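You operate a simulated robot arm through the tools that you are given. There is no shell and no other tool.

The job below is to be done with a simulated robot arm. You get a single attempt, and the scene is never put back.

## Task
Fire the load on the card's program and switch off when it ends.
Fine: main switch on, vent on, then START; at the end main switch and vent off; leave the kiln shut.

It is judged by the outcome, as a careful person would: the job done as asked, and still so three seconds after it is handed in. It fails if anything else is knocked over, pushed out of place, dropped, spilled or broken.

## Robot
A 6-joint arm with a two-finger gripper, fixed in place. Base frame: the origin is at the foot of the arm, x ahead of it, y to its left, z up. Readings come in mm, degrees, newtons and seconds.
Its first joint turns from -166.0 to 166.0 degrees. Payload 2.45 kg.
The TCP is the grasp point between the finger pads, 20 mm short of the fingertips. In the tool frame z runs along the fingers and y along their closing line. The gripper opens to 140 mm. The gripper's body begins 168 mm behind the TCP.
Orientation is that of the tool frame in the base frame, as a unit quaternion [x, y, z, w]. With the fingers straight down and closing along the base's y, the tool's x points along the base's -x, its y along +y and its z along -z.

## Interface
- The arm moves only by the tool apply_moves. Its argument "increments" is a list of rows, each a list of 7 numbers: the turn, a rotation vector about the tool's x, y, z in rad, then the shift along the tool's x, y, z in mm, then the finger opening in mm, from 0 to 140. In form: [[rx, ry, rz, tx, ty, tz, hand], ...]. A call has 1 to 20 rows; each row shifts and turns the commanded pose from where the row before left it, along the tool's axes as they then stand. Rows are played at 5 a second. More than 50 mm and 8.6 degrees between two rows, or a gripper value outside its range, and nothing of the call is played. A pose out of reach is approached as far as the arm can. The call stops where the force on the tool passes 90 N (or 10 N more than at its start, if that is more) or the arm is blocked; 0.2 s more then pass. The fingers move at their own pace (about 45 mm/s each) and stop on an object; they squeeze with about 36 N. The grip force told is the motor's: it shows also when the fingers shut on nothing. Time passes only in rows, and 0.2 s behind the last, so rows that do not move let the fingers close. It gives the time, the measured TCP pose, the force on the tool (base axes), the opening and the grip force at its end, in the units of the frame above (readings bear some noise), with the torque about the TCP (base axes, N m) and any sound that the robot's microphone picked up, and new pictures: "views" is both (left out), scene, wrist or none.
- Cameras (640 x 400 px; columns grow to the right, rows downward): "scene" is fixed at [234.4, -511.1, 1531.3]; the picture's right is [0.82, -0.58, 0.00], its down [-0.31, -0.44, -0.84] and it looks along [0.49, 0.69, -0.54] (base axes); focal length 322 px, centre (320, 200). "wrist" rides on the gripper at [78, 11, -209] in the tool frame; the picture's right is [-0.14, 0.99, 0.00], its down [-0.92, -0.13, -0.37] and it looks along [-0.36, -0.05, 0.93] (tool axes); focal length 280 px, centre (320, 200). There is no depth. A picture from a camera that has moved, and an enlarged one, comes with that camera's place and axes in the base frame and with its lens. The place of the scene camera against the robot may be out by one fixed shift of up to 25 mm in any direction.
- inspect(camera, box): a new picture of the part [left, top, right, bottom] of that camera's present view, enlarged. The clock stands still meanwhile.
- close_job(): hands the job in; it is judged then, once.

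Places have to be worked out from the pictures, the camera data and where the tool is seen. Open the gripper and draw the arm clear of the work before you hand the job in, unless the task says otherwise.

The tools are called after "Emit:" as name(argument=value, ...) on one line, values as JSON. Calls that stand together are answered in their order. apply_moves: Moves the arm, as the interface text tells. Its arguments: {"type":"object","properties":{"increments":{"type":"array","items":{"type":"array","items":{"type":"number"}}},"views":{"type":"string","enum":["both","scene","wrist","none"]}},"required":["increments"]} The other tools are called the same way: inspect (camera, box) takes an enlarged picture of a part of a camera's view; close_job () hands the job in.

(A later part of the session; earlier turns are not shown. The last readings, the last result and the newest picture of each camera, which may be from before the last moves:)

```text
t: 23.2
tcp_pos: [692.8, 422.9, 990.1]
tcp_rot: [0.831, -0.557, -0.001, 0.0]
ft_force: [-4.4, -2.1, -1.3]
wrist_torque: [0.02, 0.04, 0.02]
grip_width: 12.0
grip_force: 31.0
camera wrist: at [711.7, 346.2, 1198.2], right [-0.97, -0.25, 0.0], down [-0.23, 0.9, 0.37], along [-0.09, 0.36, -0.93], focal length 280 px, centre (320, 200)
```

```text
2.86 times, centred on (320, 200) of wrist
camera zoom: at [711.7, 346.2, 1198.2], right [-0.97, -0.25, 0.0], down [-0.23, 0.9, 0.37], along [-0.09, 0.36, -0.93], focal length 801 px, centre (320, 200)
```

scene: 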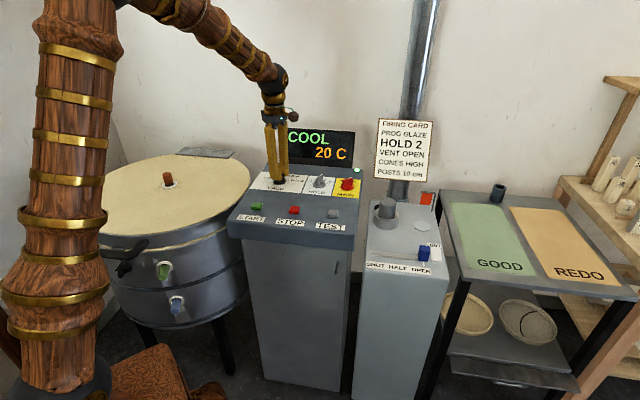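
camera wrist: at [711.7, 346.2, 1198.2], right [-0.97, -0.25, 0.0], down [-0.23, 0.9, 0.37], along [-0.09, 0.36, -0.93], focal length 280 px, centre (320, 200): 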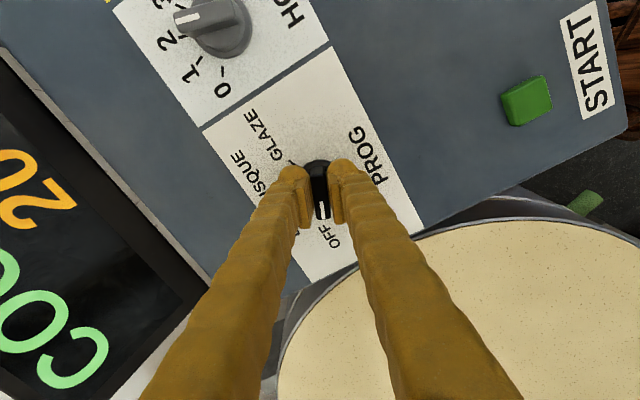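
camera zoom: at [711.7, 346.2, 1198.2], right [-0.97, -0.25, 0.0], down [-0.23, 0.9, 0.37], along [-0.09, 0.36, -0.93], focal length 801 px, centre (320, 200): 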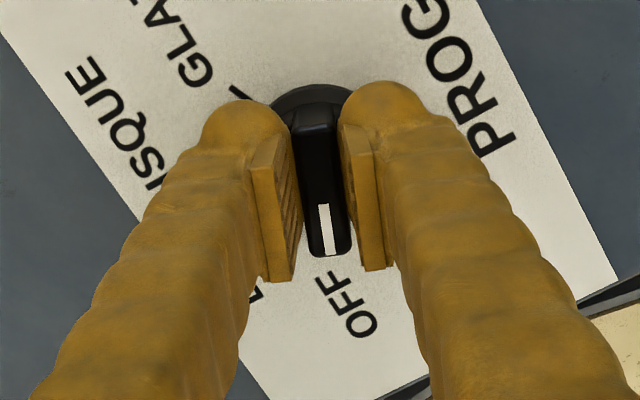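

Gripped with little side force. I turn clockwise the first 45° (toward DRY), watching the forces.

Emit:
apply_moves(increments=[[0, 0, 0.131, 0, 0, 0, 0], [0, 0, 0.131, 0, 0, 0, 0], [0, 0, 0.131, 0, 0, 0, 0], [0, 0, 0.131, 0, 0, 0, 0], [0, 0, 0.131, 0, 0, 0, 0], [0, 0, 0.131, 0, 0, 0, 0]], views="wrist")

```text
t: 24.6
tcp_pos: [691.5, 423.1, 989.9]
tcp_rot: [-0.553, 0.833, 0.001, -0.002]
ft_force: [-55.2, -6.6, 28.7]
wrist_torque: [-0.07, 0.65, 0.11]
grip_width: 12.1
grip_force: 39.5
camera wrist: at [650.2, 355.0, 1198.0], right [-0.86, 0.51, 0.0], down [0.48, 0.8, 0.37], along [0.19, 0.32, -0.93], focal length 280 px, centre (320, 200)
```

wrist: 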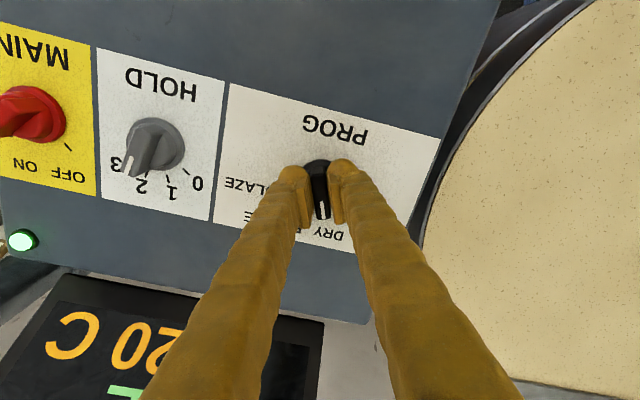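

PROG now points to DRY; −55 N in x, so I shift ~1.4 mm to relieve it and turn another 45°.

Emit:
apply_moves(increments=[[0, 0, 0, 0.68, 1.23, 0, 0], [0, 0, 0.131, 0, 0, 0, 0], [0, 0, 0.131, 0, 0, 0, 0], [0, 0, 0.131, 0, 0, 0, 0], [0, 0, 0.131, 0, 0, 0, 0], [0, 0, 0.131, 0, 0, 0, 0], [0, 0, 0.131, 0, 0, 0, 0]], views="wrist")

```text
t: 26.2
tcp_pos: [691.3, 425.4, 988.2]
tcp_rot: [-0.192, 0.981, 0.001, -0.001]
ft_force: [-57.6, 55.6, 19.2]
wrist_torque: [0.67, 0.54, 0.22]
grip_width: 12.4
grip_force: 39.2
camera wrist: at [612.9, 404.3, 1197.3], right [-0.25, 0.97, 0.0], down [0.9, 0.23, 0.37], along [0.36, 0.09, -0.93], focal length 280 px, centre (320, 200)
```

wrist: 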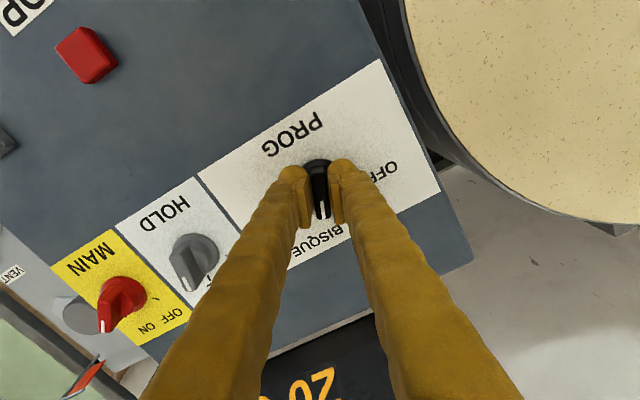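

At BISQUE now; I relieve (−58, +56) N by shifting about (−1.4, +1.4) mm and make the final 45° to GLAZE.

Emit:
apply_moves(increments=[[0, 0, 0, 0.77, 1.82, 0, 0], [0, 0, 0.131, 0, 0, 0, 0], [0, 0, 0.131, 0, 0, 0, 0], [0, 0, 0.131, 0, 0, 0, 0], [0, 0, 0.131, 0, 0, 0, 0], [0, 0, 0.131, 0, 0, 0, 0], [0, 0, 0.131, 0, 0, 0, 0]], views="wrist")

```text
t: 27.8
tcp_pos: [690.7, 426.0, 989.1]
tcp_rot: [0.198, 0.98, 0.001, 0.001]
ft_force: [2.4, 82.3, -7.1]
wrist_torque: [0.72, -0.1, 0.37]
grip_width: 12.5
grip_force: 38.6
camera wrist: at [621.2, 465.6, 1197.3], right [0.51, 0.86, 0.0], down [0.8, -0.48, 0.37], along [0.32, -0.19, -0.93], focal length 280 px, centre (320, 200)
```

wrist: 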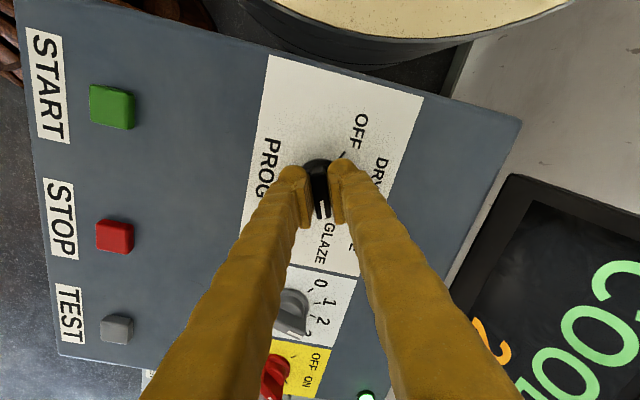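

The pointer is now at GLAZE. I relieve the 82 N side force with a 2 mm shift, open the fingers and rise to check.

Emit:
apply_moves(increments=[[0, 0, 0, 0.78, 1.84, 0, 0], [0, 0, 0, 0, 0, 0, 40], [0, 0, 0, 0, 0, 0, 60], [0, 0, 0, 0, 0, 0, 60], [0, 0, 0, 0, 0, -30, 60], [0, 0, 0, 0, 0, -45, 60], [0, 0, 0, 0, 0, -45, 60]])

Emit:
inspect(camera="wrist", box=[220, 130, 420, 270])

Emit:
inspect(camera="scene", box=[240, 120, 370, 220])

```text
t: 29.4
tcp_pos: [689.4, 425.4, 1107.5]
tcp_rot: [0.198, 0.98, -0.001, 0.0]
ft_force: [-0.6, -1.5, -0.6]
wrist_torque: [0.0, 0.0, -0.01]
grip_width: 60.2
grip_force: 0.0
camera wrist: at [620.9, 465.4, 1317.0], right [0.51, 0.86, 0.0], down [0.8, -0.48, 0.37], along [0.32, -0.19, -0.93], focal length 280 px, centre (320, 200)
```

scene: 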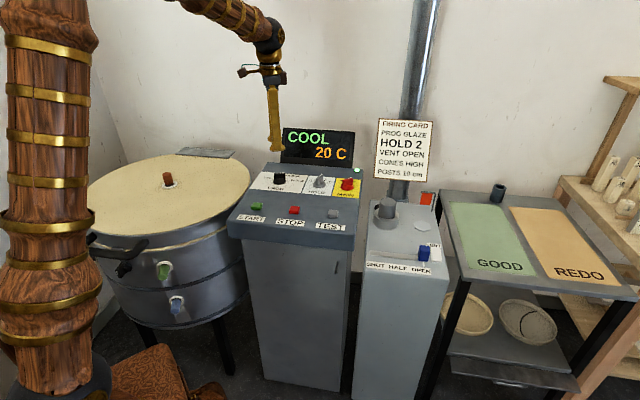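
wrist: 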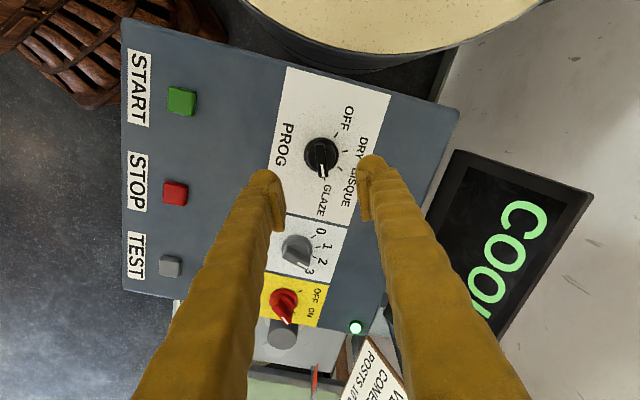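

```text
2.86 times, centred on (320, 200) of wrist
camera zoom: at [620.9, 465.4, 1317.0], right [0.51, 0.86, 0.0], down [0.8, -0.48, 0.37], along [0.32, -0.19, -0.93], focal length 801 px, centre (320, 200)
```

zoom: 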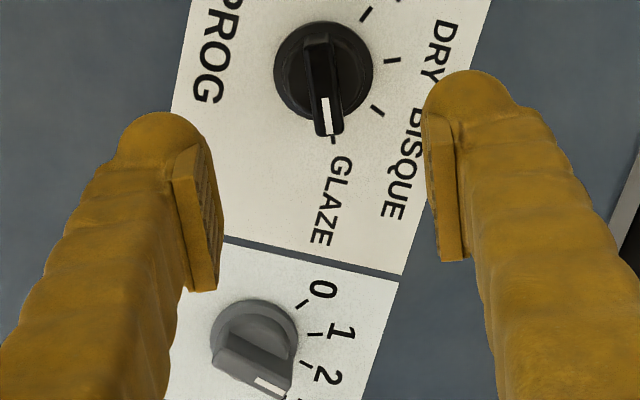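

```text
4.00 times, centred on (305, 170) of scene
camera zoom: at [234.4, -511.1, 1531.3], right [0.82, -0.58, 0.0], down [-0.31, -0.44, -0.84], along [0.49, 0.69, -0.54], focal length 1288 px, centre (380, 320)
```

zoom: 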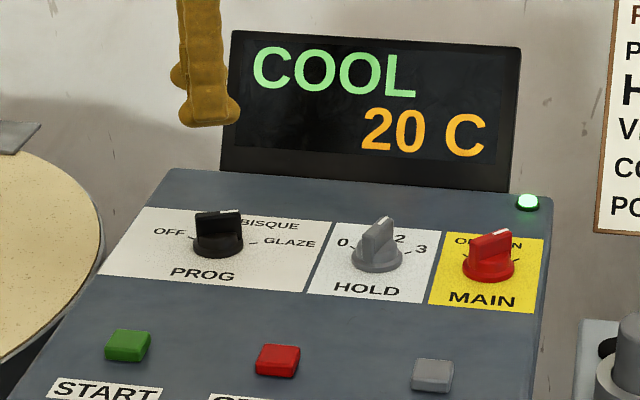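

PROG's pointer sits on the GLAZE tick. On the way to the vent I stop above HOLD, with yaw back to 45°, to check its setting from straight above.

Emit:
apply_moves(increments=[[0, 0, 0, -45.7, -18.9, 0, 60], [0, 0, 0, -45.7, -18.9, 0, 90], [0, 0, 0, -45.7, -18.9, 0, 110], [0, 0, -0.1473, 0, 0, 0, 110], [0, 0, -0.1473, 0, 0, 0, 110], [0, 0, -0.1473, 0, 0, 0, 110], [0, 0, -0.1473, 0, 0, 0, 110], [0, 0, -0.1473, 0, 0, 0, 110], [0, 0, -0.1473, 0, 0, 0, 110], [0, 0, -0.1473, 0, 0, 0, 110], [0, 0, -0.1473, 0, 0, 0, 110]], views="wrist")

Emit:
inspect(camera="wrist", box=[220, 90, 420, 230])

```text
t: 31.8
tcp_pos: [793.5, 320.6, 1108.3]
tcp_rot: [-0.381, 0.924, 0.0, 0.0]
ft_force: [-0.9, 0.2, -0.1]
wrist_torque: [-0.02, 0.0, -0.01]
grip_width: 110.1
grip_force: 0.1
camera wrist: at [730.1, 272.9, 1317.3], right [-0.6, 0.8, 0.0], down [0.74, 0.56, 0.37], along [0.29, 0.22, -0.93], focal length 280 px, centre (320, 200)
```

wrist: 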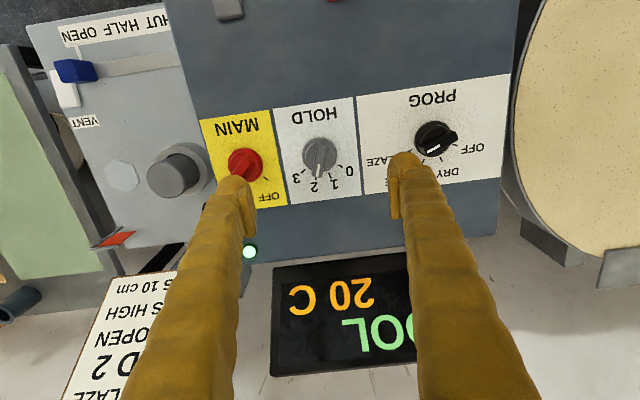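

```text
2.86 times, centred on (320, 160) of wrist
camera zoom: at [730.1, 272.9, 1317.3], right [-0.6, 0.8, 0.0], down [0.74, 0.56, 0.37], along [0.29, 0.22, -0.93], focal length 801 px, centre (320, 314)
```

zoom: 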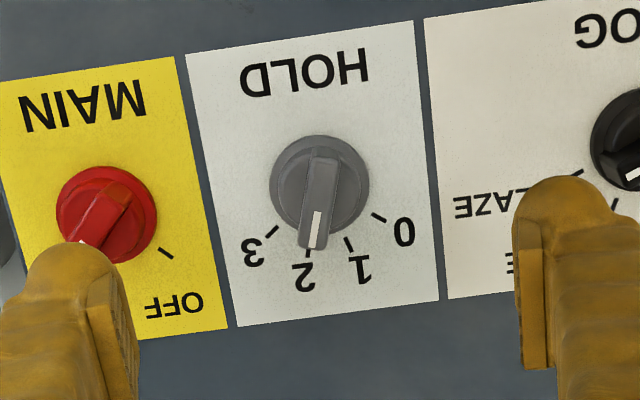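

HOLD is clearly on 2. I now travel to the vent box's front-right, lower, and tilt the tool 20° outward to get a closer, oblique look at the white rocker.

Emit:
apply_moves(increments=[[0, 0, 0, 23.35, -37.1, 0, 110], [0, 0, 0, 23.35, -37.1, 0, 110], [0, 0, 0, 23.35, -37.1, 0, 110], [0, 0, 0, 23.35, -37.1, 0, 110], [0, 0, 0, 23.35, -37.1, 0, 110], [0, 0, 0, 23.35, -37.1, 0, 110], [0, 0, 0, 23.35, -37.1, 0, 110], [0, 0, 0, 23.35, -37.1, 0, 110], [0, 0, 0, 23.35, -37.1, 0, 110], [0, 0, 0, 23.35, -37.1, 0, 110], [0, 0, 0, 23.35, -37.1, 0, 110], [0, 0, 0, 0, 0, 37, 110], [0, 0, 0, 0, 0, 37, 110], [0, 0, 0, 0, 0, 37, 110], [0, 0, 0, 0, 0, 37, 110], [0, -0.1163, 0, 0, 0, 0, 110], [0, -0.1163, 0, 0, 0, 0, 110], [0, -0.1163, 0, 0, 0, 0, 110]])

Emit:
inspect(camera="wrist", box=[240, 120, 400, 220])

```text
t: 35.6
tcp_pos: [895.6, -151.0, 961.5]
tcp_rot: [-0.375, 0.91, 0.067, 0.162]
ft_force: [0.1, -0.7, 0.7]
wrist_torque: [-0.02, 0.01, 0.02]
grip_width: 109.9
grip_force: 0.0
camera wrist: at [785.4, -245.5, 1130.5], right [-0.6, 0.8, 0.05], down [0.61, 0.43, 0.66], along [0.51, 0.43, -0.75], focal length 280 px, centre (320, 200)
```

scene: 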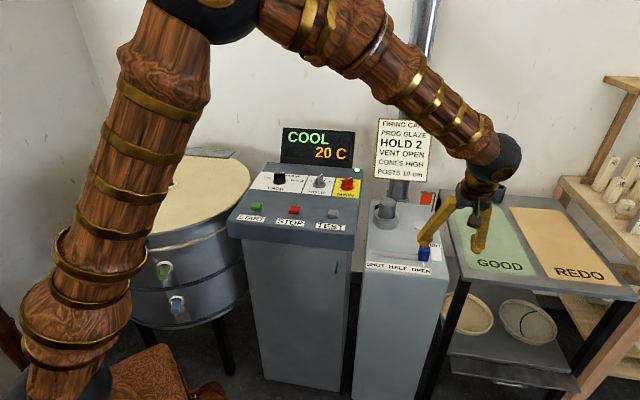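
wrist: 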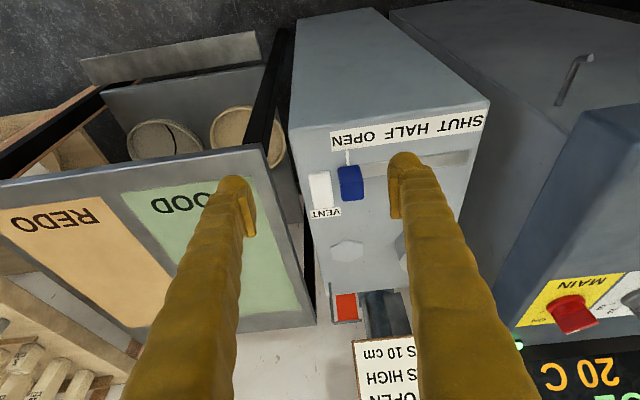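

```text
4.00 times, centred on (320, 170) of wrist
camera zoom: at [785.4, -245.5, 1130.5], right [-0.6, 0.8, 0.05], down [0.61, 0.43, 0.66], along [0.51, 0.43, -0.75], focal length 1122 px, centre (320, 320)
```

zoom: 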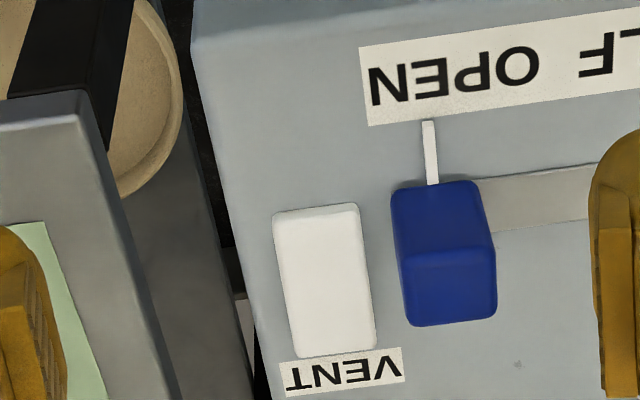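

The rocker is visible at about (990,−68,797). I zoom much tighter on it to see which way it is tilted, and also on the scene view of it and the flag.

Emit:
inspect(camera="wrist", box=[300, 165, 364, 213])

Emit:
inspect(camera="scene", box=[410, 225, 460, 275])

Emit:
inspect(camera="wrist", box=[300, 225, 410, 330])

```text
8.33 times, centred on (332, 189) of wrist
camera zoom: at [785.4, -245.5, 1130.5], right [-0.6, 0.8, 0.05], down [0.61, 0.43, 0.66], along [0.51, 0.43, -0.75], focal length 2337 px, centre (220, 292)
```

zoom: 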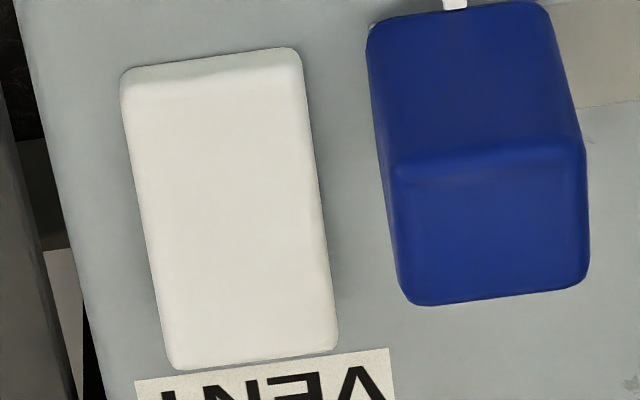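

```text
8.00 times, centred on (435, 250) of scene
camera zoom: at [234.4, -511.1, 1531.3], right [0.82, -0.58, 0.0], down [-0.31, -0.44, -0.84], along [0.49, 0.69, -0.54], focal length 2575 px, centre (-600, -200)
```

zoom: 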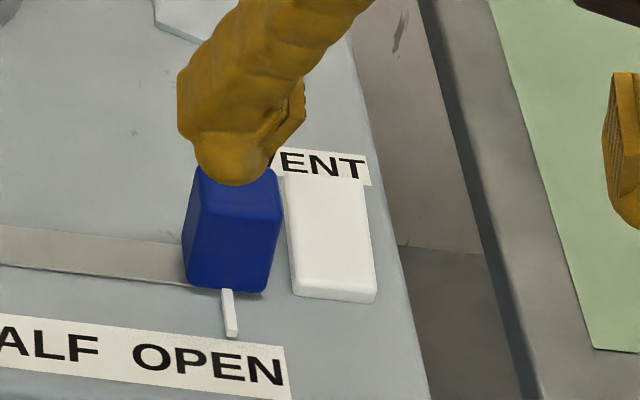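

```text
3.81 times, centred on (355, 278) of wrist
camera zoom: at [785.4, -245.5, 1130.5], right [-0.6, 0.8, 0.05], down [0.61, 0.43, 0.66], along [0.51, 0.43, -0.75], focal length 1068 px, centre (187, -95)
```

zoom: 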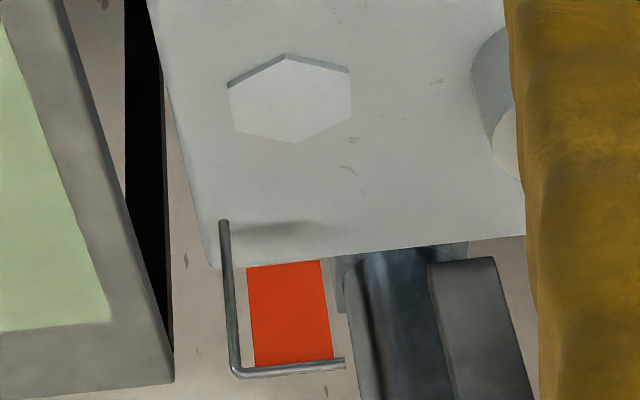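

The near end of the rocker looks lower and its far end (by the VENT label) raised, so it should be switched on by pressing the far end. I close the fingers and move to hover above that far end, at TCP ≈ (1003,−57,880).

Emit:
apply_moves(increments=[[0, 0, 0, 0, 0, 0, 60], [0, 0, 0, 0, 0, 0, 20], [0, 0, 0, 0, 0, 0, 0], [0, 0, 0, 0, 0, 0, 0], [0, 0, 0, 0, 0, 0, 0], [0, 0, 0, -26.5, -2.3, 31.3, 0], [0, 0, 0, -26.5, -2.3, 31.3, 0], [0, 0, 0, -26.5, -2.3, 31.3, 0], [0, 0, 0, -26.5, -2.3, 31.3, 0]])

Emit:
inspect(camera="wrist", box=[240, 100, 400, 220])

Emit:
inspect(camera="scene", box=[390, 200, 470, 280])

```text
t: 37.6
tcp_pos: [1005.8, -56.9, 877.9]
tcp_rot: [-0.375, 0.911, 0.066, 0.16]
ft_force: [-0.2, 0.6, -0.1]
wrist_torque: [0.03, 0.02, 0.01]
grip_width: 0.0
grip_force: 29.8
camera wrist: at [894.1, -151.6, 1047.5], right [-0.6, 0.8, 0.05], down [0.62, 0.43, 0.66], along [0.51, 0.43, -0.75], focal length 280 px, centre (320, 200)
```

scene: 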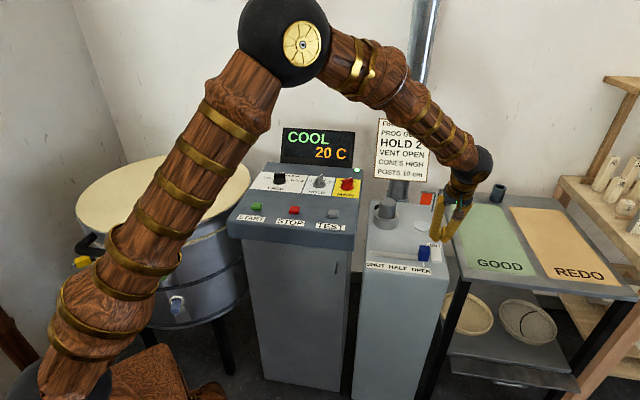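
wrist: 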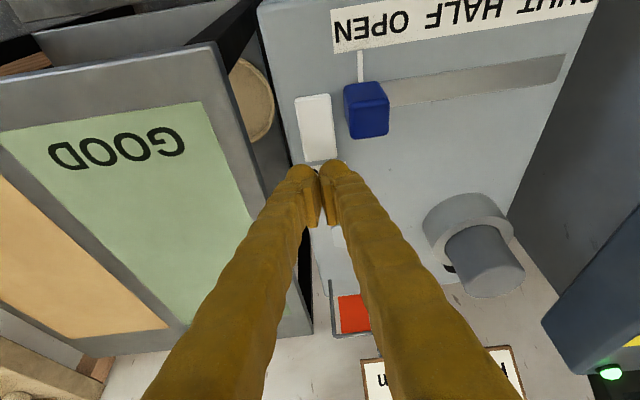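

```text
3.33 times, centred on (320, 160) of wrist
camera zoom: at [894.1, -151.6, 1047.5], right [-0.6, 0.8, 0.05], down [0.62, 0.43, 0.66], along [0.51, 0.43, -0.75], focal length 935 px, centre (320, 333)
```

zoom: 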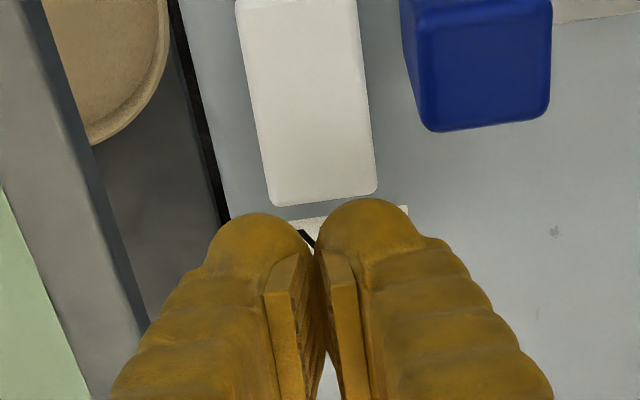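

```text
5.00 times, centred on (430, 240) of scene
camera zoom: at [234.4, -511.1, 1531.3], right [0.82, -0.58, 0.0], down [-0.31, -0.44, -0.84], along [0.49, 0.69, -0.54], focal length 1610 px, centre (-230, 0)
```

zoom: 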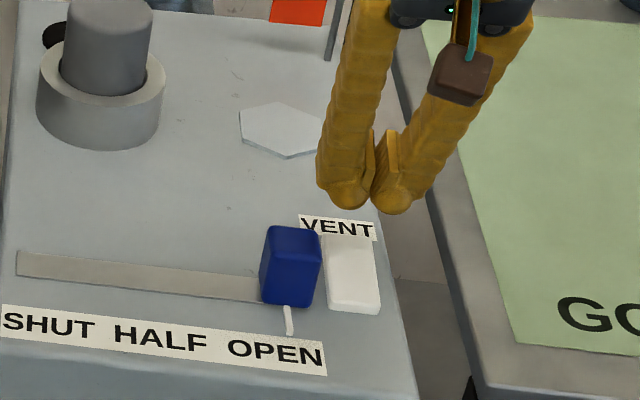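

Reach is fine here. The rocker's centre triangulates to about (986,−71,804) and my fingertips hover over its far end. I shift 3 mm away from the blue handle and descend 28 mm, then look.

Emit:
apply_moves(increments=[[0, 0, 0, 2.8, -3, -1, 0], [0, 0, 0, 4.8, 0, 13.15, 0], [0, 0, 0, 4.8, 0, 13.15, 0]])

Emit:
inspect(camera="wrist", box=[240, 80, 400, 220])

Emit:
inspect(camera="scene", box=[400, 200, 470, 270])

```text
t: 38.4
tcp_pos: [1004.6, -61.7, 850.6]
tcp_rot: [-0.375, 0.911, 0.066, 0.161]
ft_force: [0.3, 0.4, -0.3]
wrist_torque: [0.04, -0.01, -0.03]
grip_width: 0.0
grip_force: 29.1
camera wrist: at [893.5, -156.0, 1020.2], right [-0.6, 0.8, 0.05], down [0.62, 0.43, 0.66], along [0.51, 0.43, -0.75], focal length 280 px, centre (320, 200)
```

scene: 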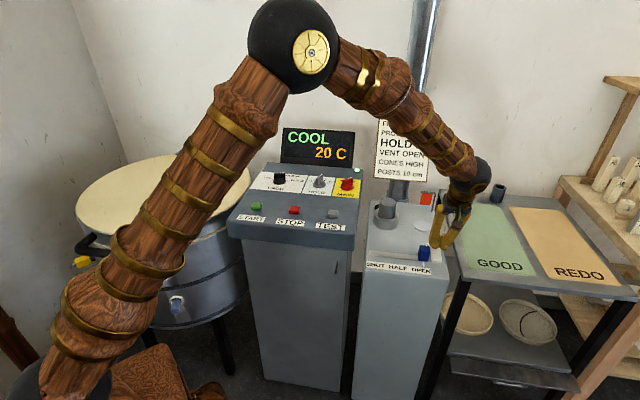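
wrist: 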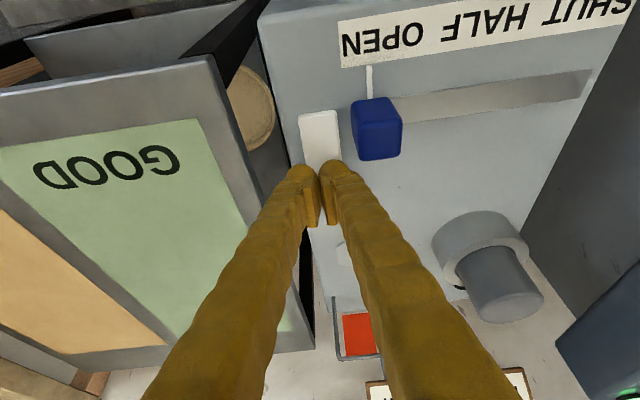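

```text
2.86 times, centred on (320, 150) of wrist
camera zoom: at [893.5, -156.0, 1020.2], right [-0.6, 0.8, 0.05], down [0.62, 0.43, 0.66], along [0.51, 0.43, -0.75], focal length 801 px, centre (320, 343)
```

zoom: 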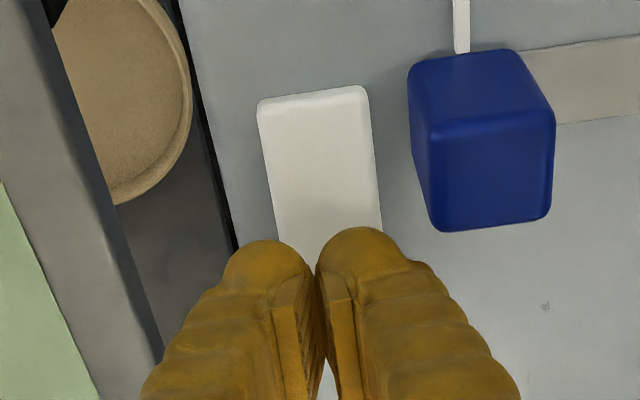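

```text
5.71 times, centred on (435, 235) of scene
camera zoom: at [234.4, -511.1, 1531.3], right [0.82, -0.58, 0.0], down [-0.31, -0.44, -0.84], along [0.49, 0.69, -0.54], focal length 1840 px, centre (-337, 0)
```

zoom: 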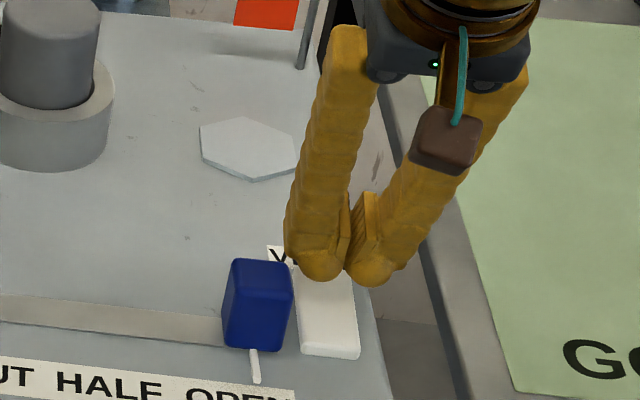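

The tips are just above the rocker's far half, clear of the blue handle but close, so I shift 3 mm more right and 3 mm outward, then press down in small steps while reading the force.

Emit:
apply_moves(increments=[[0, 0, 0, -2.8, -3, 1, 0], [0, 0, 0, 1.37, 0, 3.76, 0], [0, 0, 0, 1.37, 0, 3.76, 0], [0, 0, 0, 1.03, 0, 2.82, 0]])

Emit:
inspect(camera="wrist", box=[240, 80, 400, 220])

Emit:
inspect(camera="scene", box=[400, 200, 470, 270])

```text
t: 39.4
tcp_pos: [1009.0, -61.9, 839.1]
tcp_rot: [-0.375, 0.911, 0.066, 0.16]
ft_force: [0.9, -0.1, 0.2]
wrist_torque: [-0.03, -0.02, 0.01]
grip_width: 0.0
grip_force: 29.1
camera wrist: at [897.8, -155.6, 1008.8], right [-0.6, 0.8, 0.05], down [0.62, 0.43, 0.66], along [0.51, 0.43, -0.75], focal length 280 px, centre (320, 200)
```

scene: 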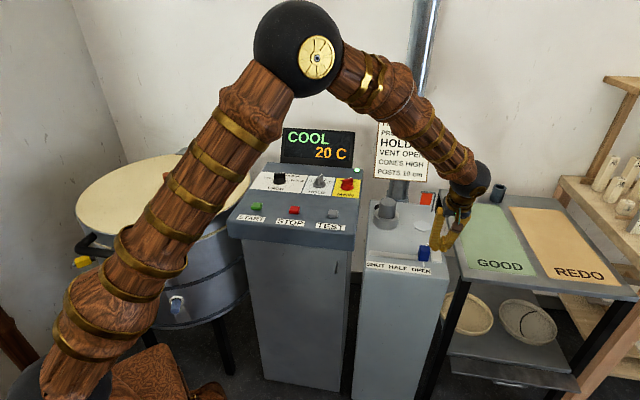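
wrist: 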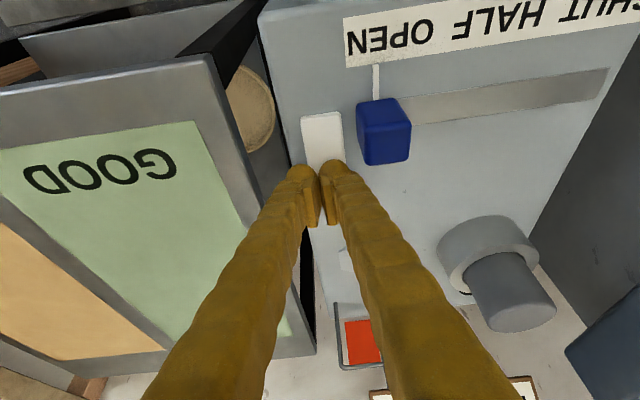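

```text
2.86 times, centred on (320, 150) of wrist
camera zoom: at [897.8, -155.6, 1008.8], right [-0.6, 0.8, 0.05], down [0.62, 0.43, 0.66], along [0.51, 0.43, -0.75], focal length 801 px, centre (320, 343)
```

zoom: 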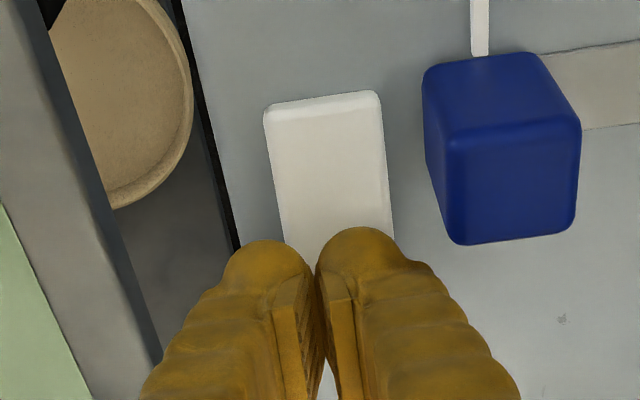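

```text
5.71 times, centred on (435, 235) of scene
camera zoom: at [234.4, -511.1, 1531.3], right [0.82, -0.58, 0.0], down [-0.31, -0.44, -0.84], along [0.49, 0.69, -0.54], focal length 1840 px, centre (-337, 0)
```

zoom: 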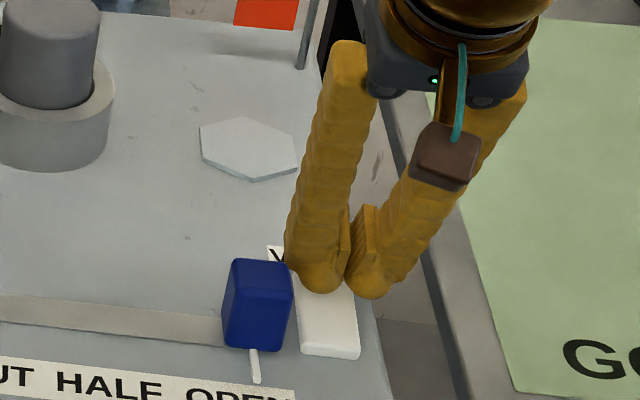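

No contact yet at TCP z≈839. I keep pressing down in 3 mm steps.

Emit:
apply_moves(increments=[[0, 0, 0, 1.03, 0, 2.82, 0], [0, 0, 0, 1.03, 0, 2.82, 0], [0, 0, 0, 1.03, 0, 2.82, 0]], views="wrist")

```text
t: 40.2
tcp_pos: [1009.0, -61.1, 835.6]
tcp_rot: [-0.373, 0.911, 0.064, 0.163]
ft_force: [-11.9, -1.4, 42.0]
wrist_torque: [0.0, 0.77, 0.04]
grip_width: 6.1
grip_force: 29.2
camera wrist: at [897.8, -156.0, 1003.5], right [-0.6, 0.8, 0.04], down [0.61, 0.43, 0.66], along [0.51, 0.43, -0.75], focal length 280 px, centre (320, 200)
```

wrist: 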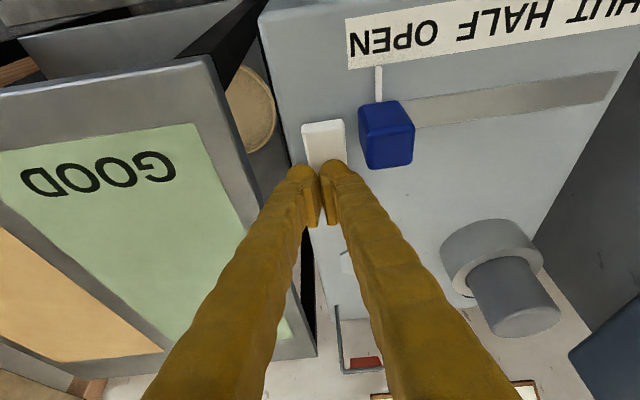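

Contact: 42 N upward force, and the orange flag now looks lifted. I zoom in on the flag and rocker.

Emit:
inspect(camera="wrist", box=[310, 280, 410, 400])

Emit:
inspect(camera="scene", box=[395, 175, 475, 275])

Emit:
inspect(camera="wrist", box=[270, 90, 370, 210])

```text
3.33 times, centred on (360, 340) of wrist
camera zoom: at [897.8, -156.0, 1003.5], right [-0.6, 0.8, 0.04], down [0.61, 0.43, 0.66], along [0.51, 0.43, -0.75], focal length 935 px, centre (187, -267)
```

zoom: 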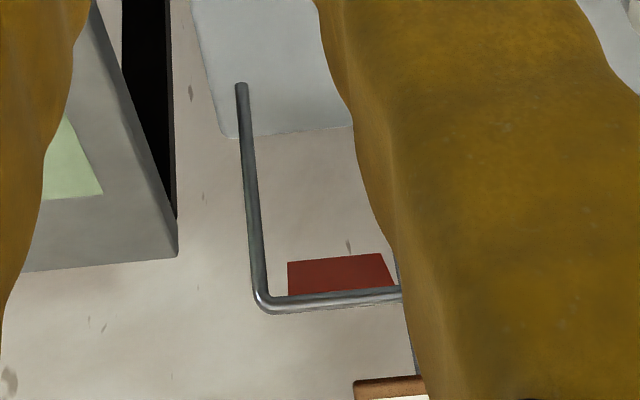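

```text
4.00 times, centred on (435, 225) of scene
camera zoom: at [234.4, -511.1, 1531.3], right [0.82, -0.58, 0.0], down [-0.31, -0.44, -0.84], along [0.49, 0.69, -0.54], focal length 1288 px, centre (-140, 100)
```

zoom: 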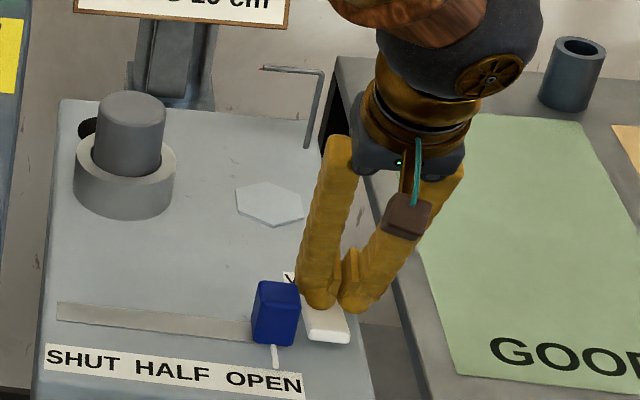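

```text
3.33 times, centred on (320, 150) of wrist
camera zoom: at [897.8, -156.0, 1003.5], right [-0.6, 0.8, 0.04], down [0.61, 0.43, 0.66], along [0.51, 0.43, -0.75], focal length 935 px, centre (320, 367)
```

zoom: 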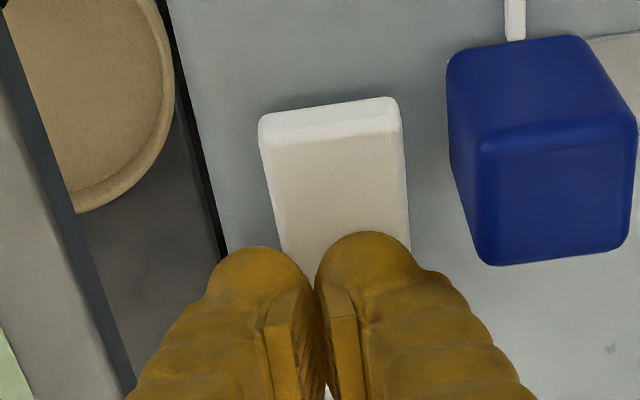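

The rocker has flipped (near end up) and the flag lifts in the airflow: vent is on. I withdraw straight up and confirm it stays on.

Emit:
apply_moves(increments=[[0, 0, 0, -3.4, 0, -9.4, 0], [0, 0, 0, -13.7, 0, -37.6, 0], [0, 0, 0, -13.7, 0, -37.6, 0], [0, 0, 0, -13.7, 0, -37.6, 0]])

Emit:
inspect(camera="scene", box=[380, 175, 460, 275])

Emit:
inspect(camera="wrist", box=[270, 60, 400, 220])

```text
t: 41.2
tcp_pos: [1007.1, -60.9, 961.4]
tcp_rot: [-0.374, 0.911, 0.067, 0.16]
ft_force: [-0.3, -0.2, 0.5]
wrist_torque: [0.01, -0.01, -0.03]
grip_width: 0.0
grip_force: 28.8
camera wrist: at [896.5, -155.5, 1131.7], right [-0.6, 0.8, 0.05], down [0.62, 0.43, 0.66], along [0.5, 0.43, -0.75], focal length 280 px, centre (320, 200)
```

scene: 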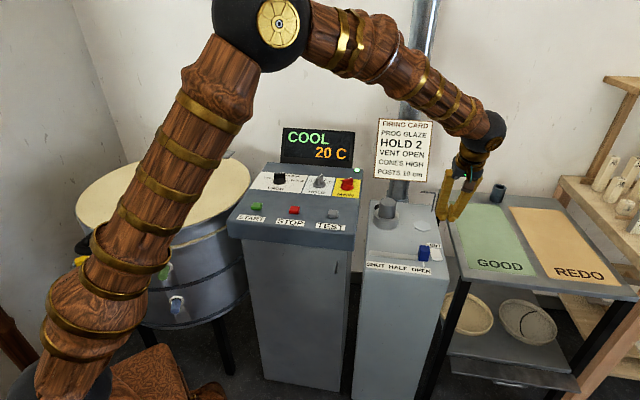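
wrist: 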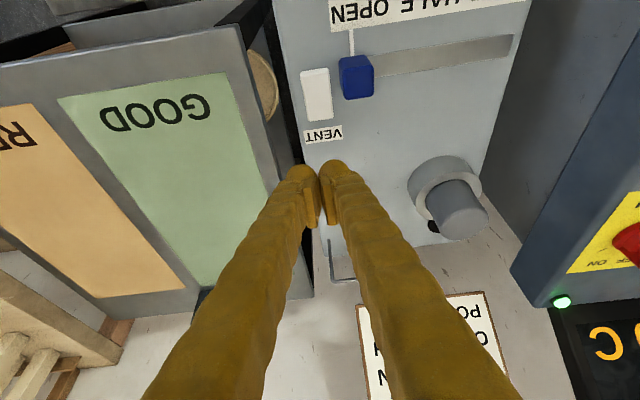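

```text
4.00 times, centred on (420, 225) of scene
camera zoom: at [234.4, -511.1, 1531.3], right [0.82, -0.58, 0.0], down [-0.31, -0.44, -0.84], along [0.49, 0.69, -0.54], focal length 1288 px, centre (-80, 100)
```

zoom: 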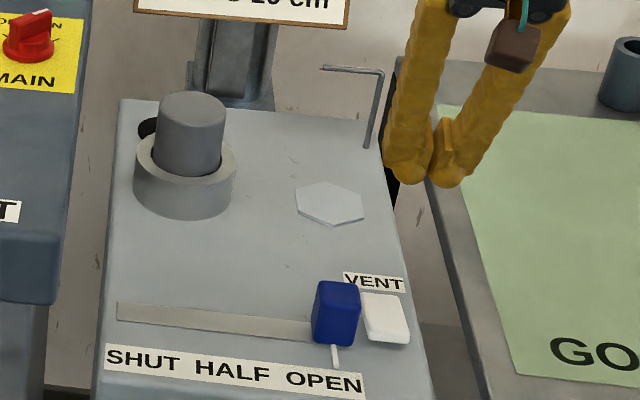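

```text
2.50 times, centred on (335, 140) of wrist
camera zoom: at [896.5, -155.5, 1131.7], right [-0.6, 0.8, 0.05], down [0.62, 0.43, 0.66], along [0.5, 0.43, -0.75], focal length 701 px, centre (282, 350)
```

zoom: 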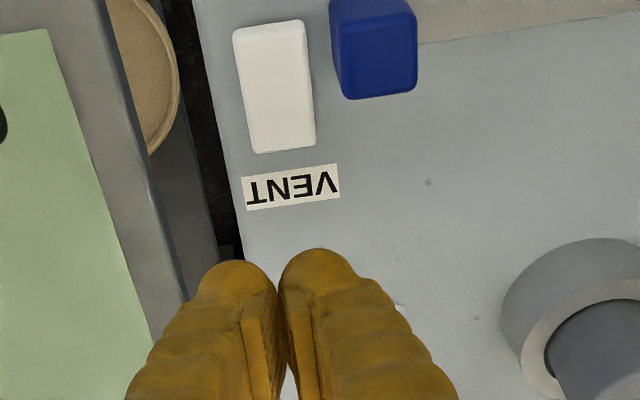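

Vent stays on (rocker flipped, handle still at OPEN). Now I raise, travel over to START at (547,309) and bring the tool vertical again, looking at the kiln on the way.

Emit:
apply_moves(increments=[[0, 0, 0, -13.7, 0, -37.6, 0], [0, 0, 0, 1.45, 45.1, -10.35, 0], [0, 0, 0, 1.45, 45.1, -10.35, 0], [0, 0, 0, 1.45, 45.1, -10.35, 0], [0, 0, 0, 1.45, 45.1, -10.35, 0], [0, 0, 0, 1.45, 45.1, -10.35, 0], [0, 0, 0, 1.45, 45.1, -10.35, 0], [0, 0, 0, 1.45, 45.1, -10.35, 0], [0, 0, 0, 1.45, 45.1, -10.35, 0], [0, 0, 0, 1.45, 45.1, -10.35, 0], [0, 0, 0, 1.45, 45.1, -10.35, 0], [0, 0, 0, 1.45, 45.1, -10.35, 0], [0, 0, 0, 1.45, 45.1, -10.35, 0], [0, 0, 0, 1.45, 45.1, -10.35, 0], [0, 0.1163, 0, 0, 0, 0, 0], [0, 0.1163, 0, 0, 0, 0, 0], [0, 0.1163, 0, 0, 0, 0, 0]])

Emit:
inspect(camera="wrist", box=[220, 80, 420, 220])

Emit:
inspect(camera="scene", box=[60, 130, 260, 330])

Emit:
inspect(camera="wrist", box=[420, 0, 640, 200])

Emit:
inspect(camera="scene", box=[380, 175, 460, 275])

```text
t: 44.8
tcp_pos: [551.7, 312.6, 1121.0]
tcp_rot: [-0.38, 0.925, -0.001, -0.001]
ft_force: [0.7, -0.7, 1.0]
wrist_torque: [0.0, -0.01, 0.01]
grip_width: 0.0
grip_force: 29.6
camera wrist: at [488.0, 264.1, 1329.6], right [-0.6, 0.8, 0.0], down [0.75, 0.56, 0.37], along [0.3, 0.22, -0.93], focal length 280 px, centre (320, 200)
```

scene: 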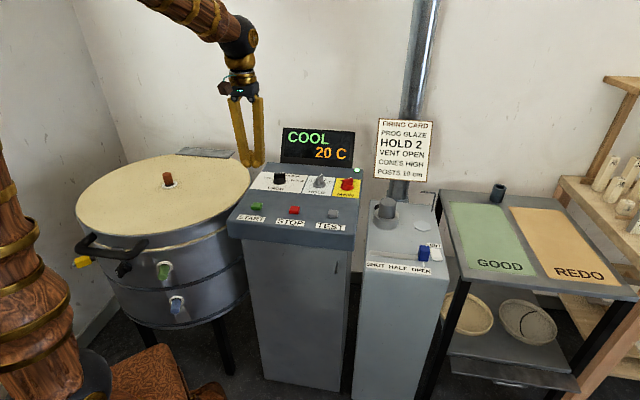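
wrist: 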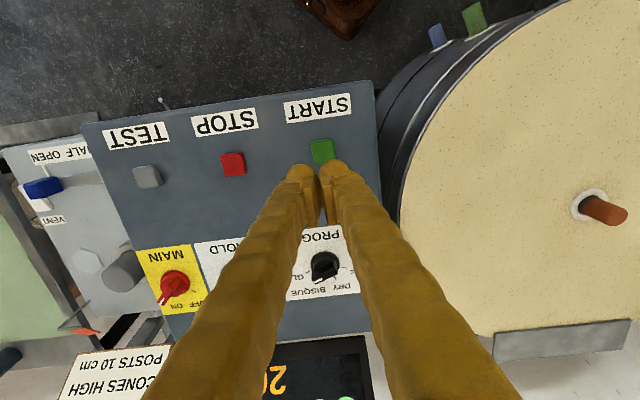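

```text
2.86 times, centred on (320, 150) of wrist
camera zoom: at [488.0, 264.1, 1329.6], right [-0.6, 0.8, 0.0], down [0.75, 0.56, 0.37], along [0.3, 0.22, -0.93], focal length 801 px, centre (320, 343)
```

zoom: 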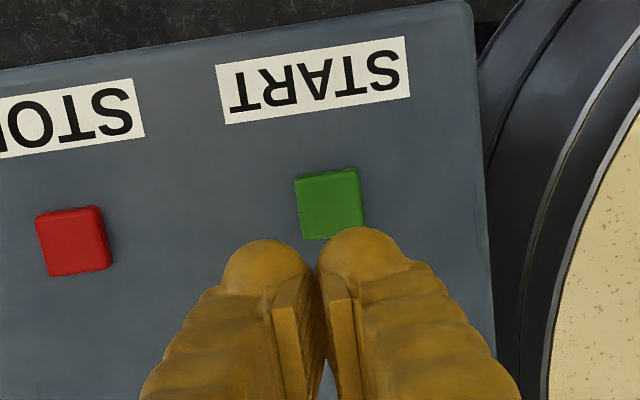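

```text
2.00 times, centred on (160, 230) of scene
camera zoom: at [234.4, -511.1, 1531.3], right [0.82, -0.58, 0.0], down [-0.31, -0.44, -0.84], along [0.49, 0.69, -0.54], focal length 644 px, centre (640, 140)
```

zoom: 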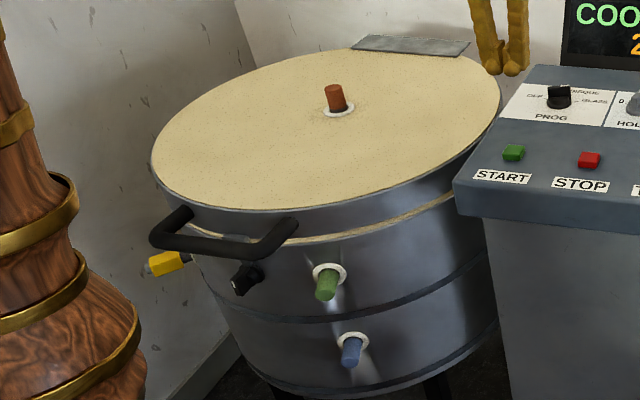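

```text
2.00 times, centred on (530, 100) of wrist
camera zoom: at [488.0, 264.1, 1329.6], right [-0.6, 0.8, 0.0], down [0.75, 0.56, 0.37], along [0.3, 0.22, -0.93], focal length 561 px, centre (-100, 400)
```

zoom: 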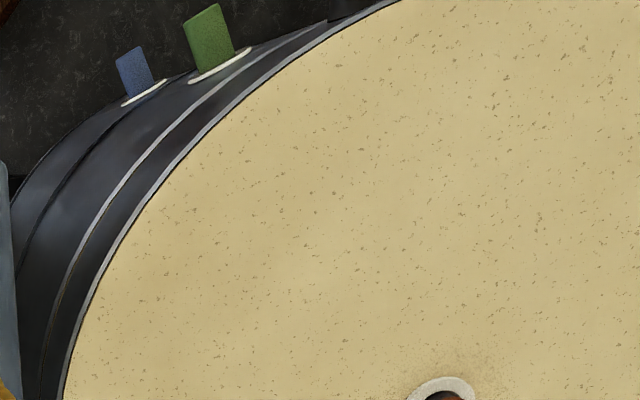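

```text
4.00 times, centred on (420, 225) of scene
camera zoom: at [234.4, -511.1, 1531.3], right [0.82, -0.58, 0.0], down [-0.31, -0.44, -0.84], along [0.49, 0.69, -0.54], focal length 1288 px, centre (-80, 100)
```

zoom: 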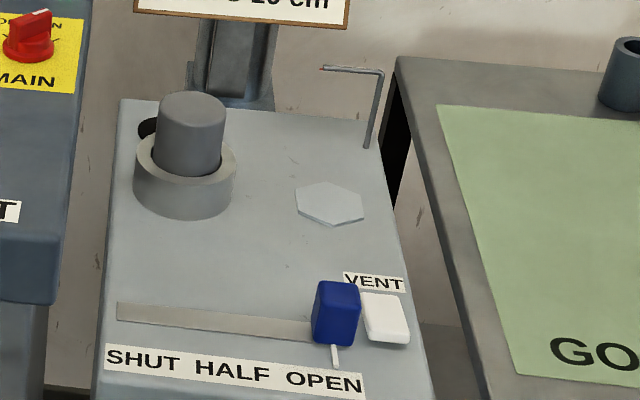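

START's green top is at about (546,311,968); the kiln is shut with its plugs in, and the flag stays lifted. I align over START and come down to ~12 mm above it.

Emit:
apply_moves(increments=[[0, 0, 0, 5, 4, 40, 0], [0, 0, 0, 0, 0, 40, 0], [0, 0, 0, 0, 0, 38, 0]])

Emit:
inspect(camera="wrist", box=[240, 100, 400, 220])

Emit:
inspect(camera="scene", box=[220, 170, 300, 240])

```text
t: 45.6
tcp_pos: [546.9, 310.3, 1001.7]
tcp_rot: [-0.381, 0.925, 0.0, 0.0]
ft_force: [0.1, 0.3, -0.1]
wrist_torque: [-0.03, -0.02, -0.01]
grip_width: 0.0
grip_force: 28.9
camera wrist: at [482.1, 262.5, 1210.7], right [-0.6, 0.8, 0.0], down [0.74, 0.56, 0.37], along [0.3, 0.22, -0.93], focal length 280 px, centre (320, 200)
```

scene: 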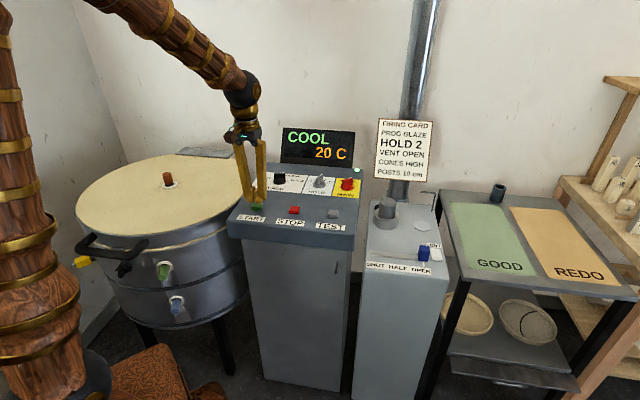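
wrist: 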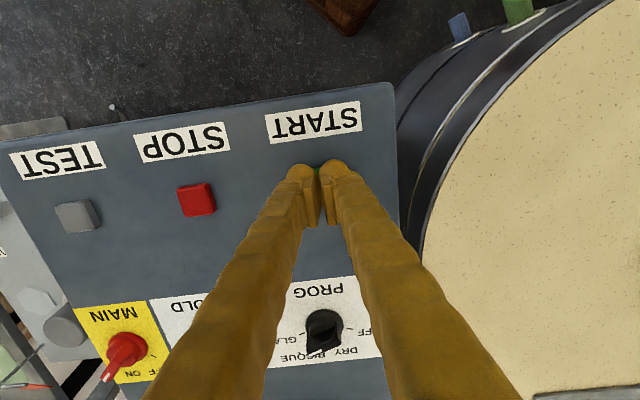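

```text
3.33 times, centred on (320, 160) of wrist
camera zoom: at [482.1, 262.5, 1210.7], right [-0.6, 0.8, 0.0], down [0.74, 0.56, 0.37], along [0.3, 0.22, -0.93], focal length 935 px, centre (320, 333)
```

zoom: 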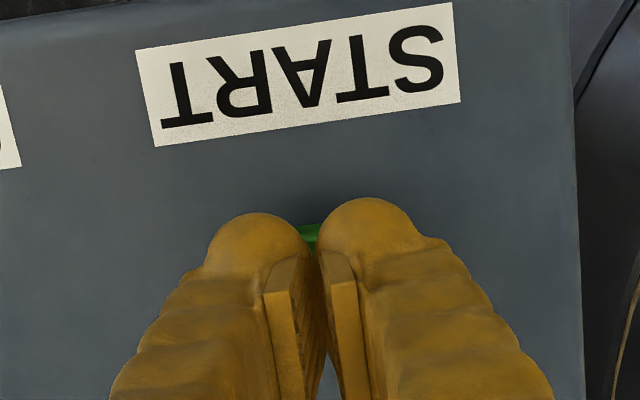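

```text
5.71 times, centred on (260, 205) of scene
camera zoom: at [234.4, -511.1, 1531.3], right [0.82, -0.58, 0.0], down [-0.31, -0.44, -0.84], along [0.49, 0.69, -0.54], focal length 1840 px, centre (663, 171)
```

zoom: 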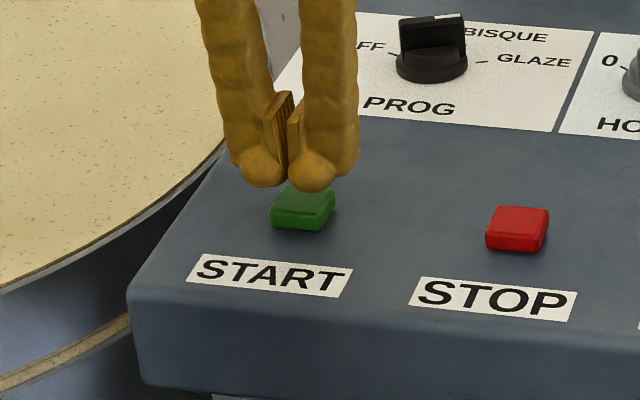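

The tips are centred over the green START button. I lower in 3 mm steps to find contact.

Emit:
apply_moves(increments=[[0, 0, 0, 0, 0, 4, 0], [0, 0, 0, 0, 0, 4, 0], [0, 0, 0, 0, 0, 3, 0], [0, 0, 0, 0, 0, 2, 0]])

```text
t: 46.6
tcp_pos: [546.2, 312.0, 989.2]
tcp_rot: [-0.381, 0.925, 0.0, 0.0]
ft_force: [-0.1, -0.3, 0.2]
wrist_torque: [-0.03, 0.02, 0.01]
grip_width: 0.0
grip_force: 28.8
camera wrist: at [482.3, 262.6, 1198.4], right [-0.6, 0.8, 0.0], down [0.74, 0.56, 0.37], along [0.3, 0.22, -0.93], focal length 280 px, centre (320, 200)
```

scene: 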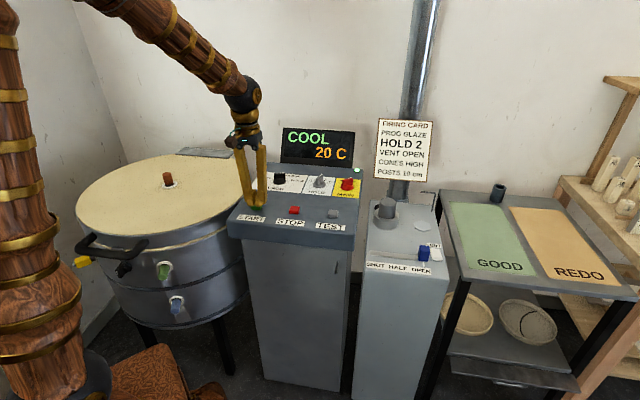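
wrist: 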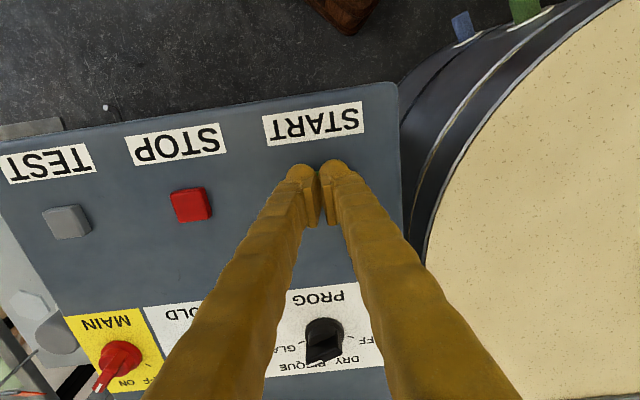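

No contact yet at TCP z≈989. I continue in 2 mm steps.

Emit:
apply_moves(increments=[[0, 0, 0, 0, 0, 2, 0], [0, 0, 0, 0, 0, 2, 0], [0, 0, 0, 0, 0, 2, 0], [0, 0, 0, 0, 0, 2, 0]], views="scene")

```text
t: 47.6
tcp_pos: [546.1, 311.3, 980.3]
tcp_rot: [-0.381, 0.925, 0.001, -0.001]
ft_force: [-0.2, 0.3, 1.8]
wrist_torque: [0.02, -0.01, -0.04]
grip_width: 5.8
grip_force: 29.6
```

scene: 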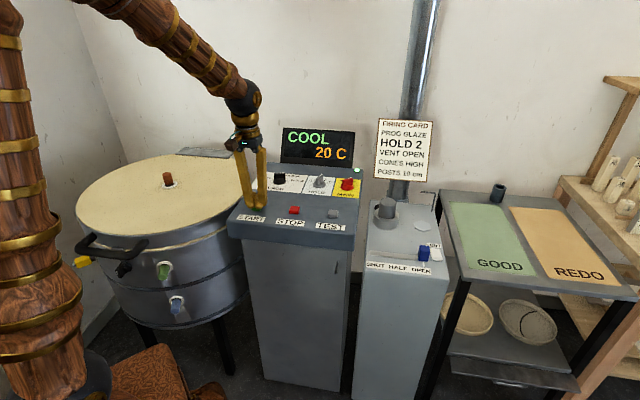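

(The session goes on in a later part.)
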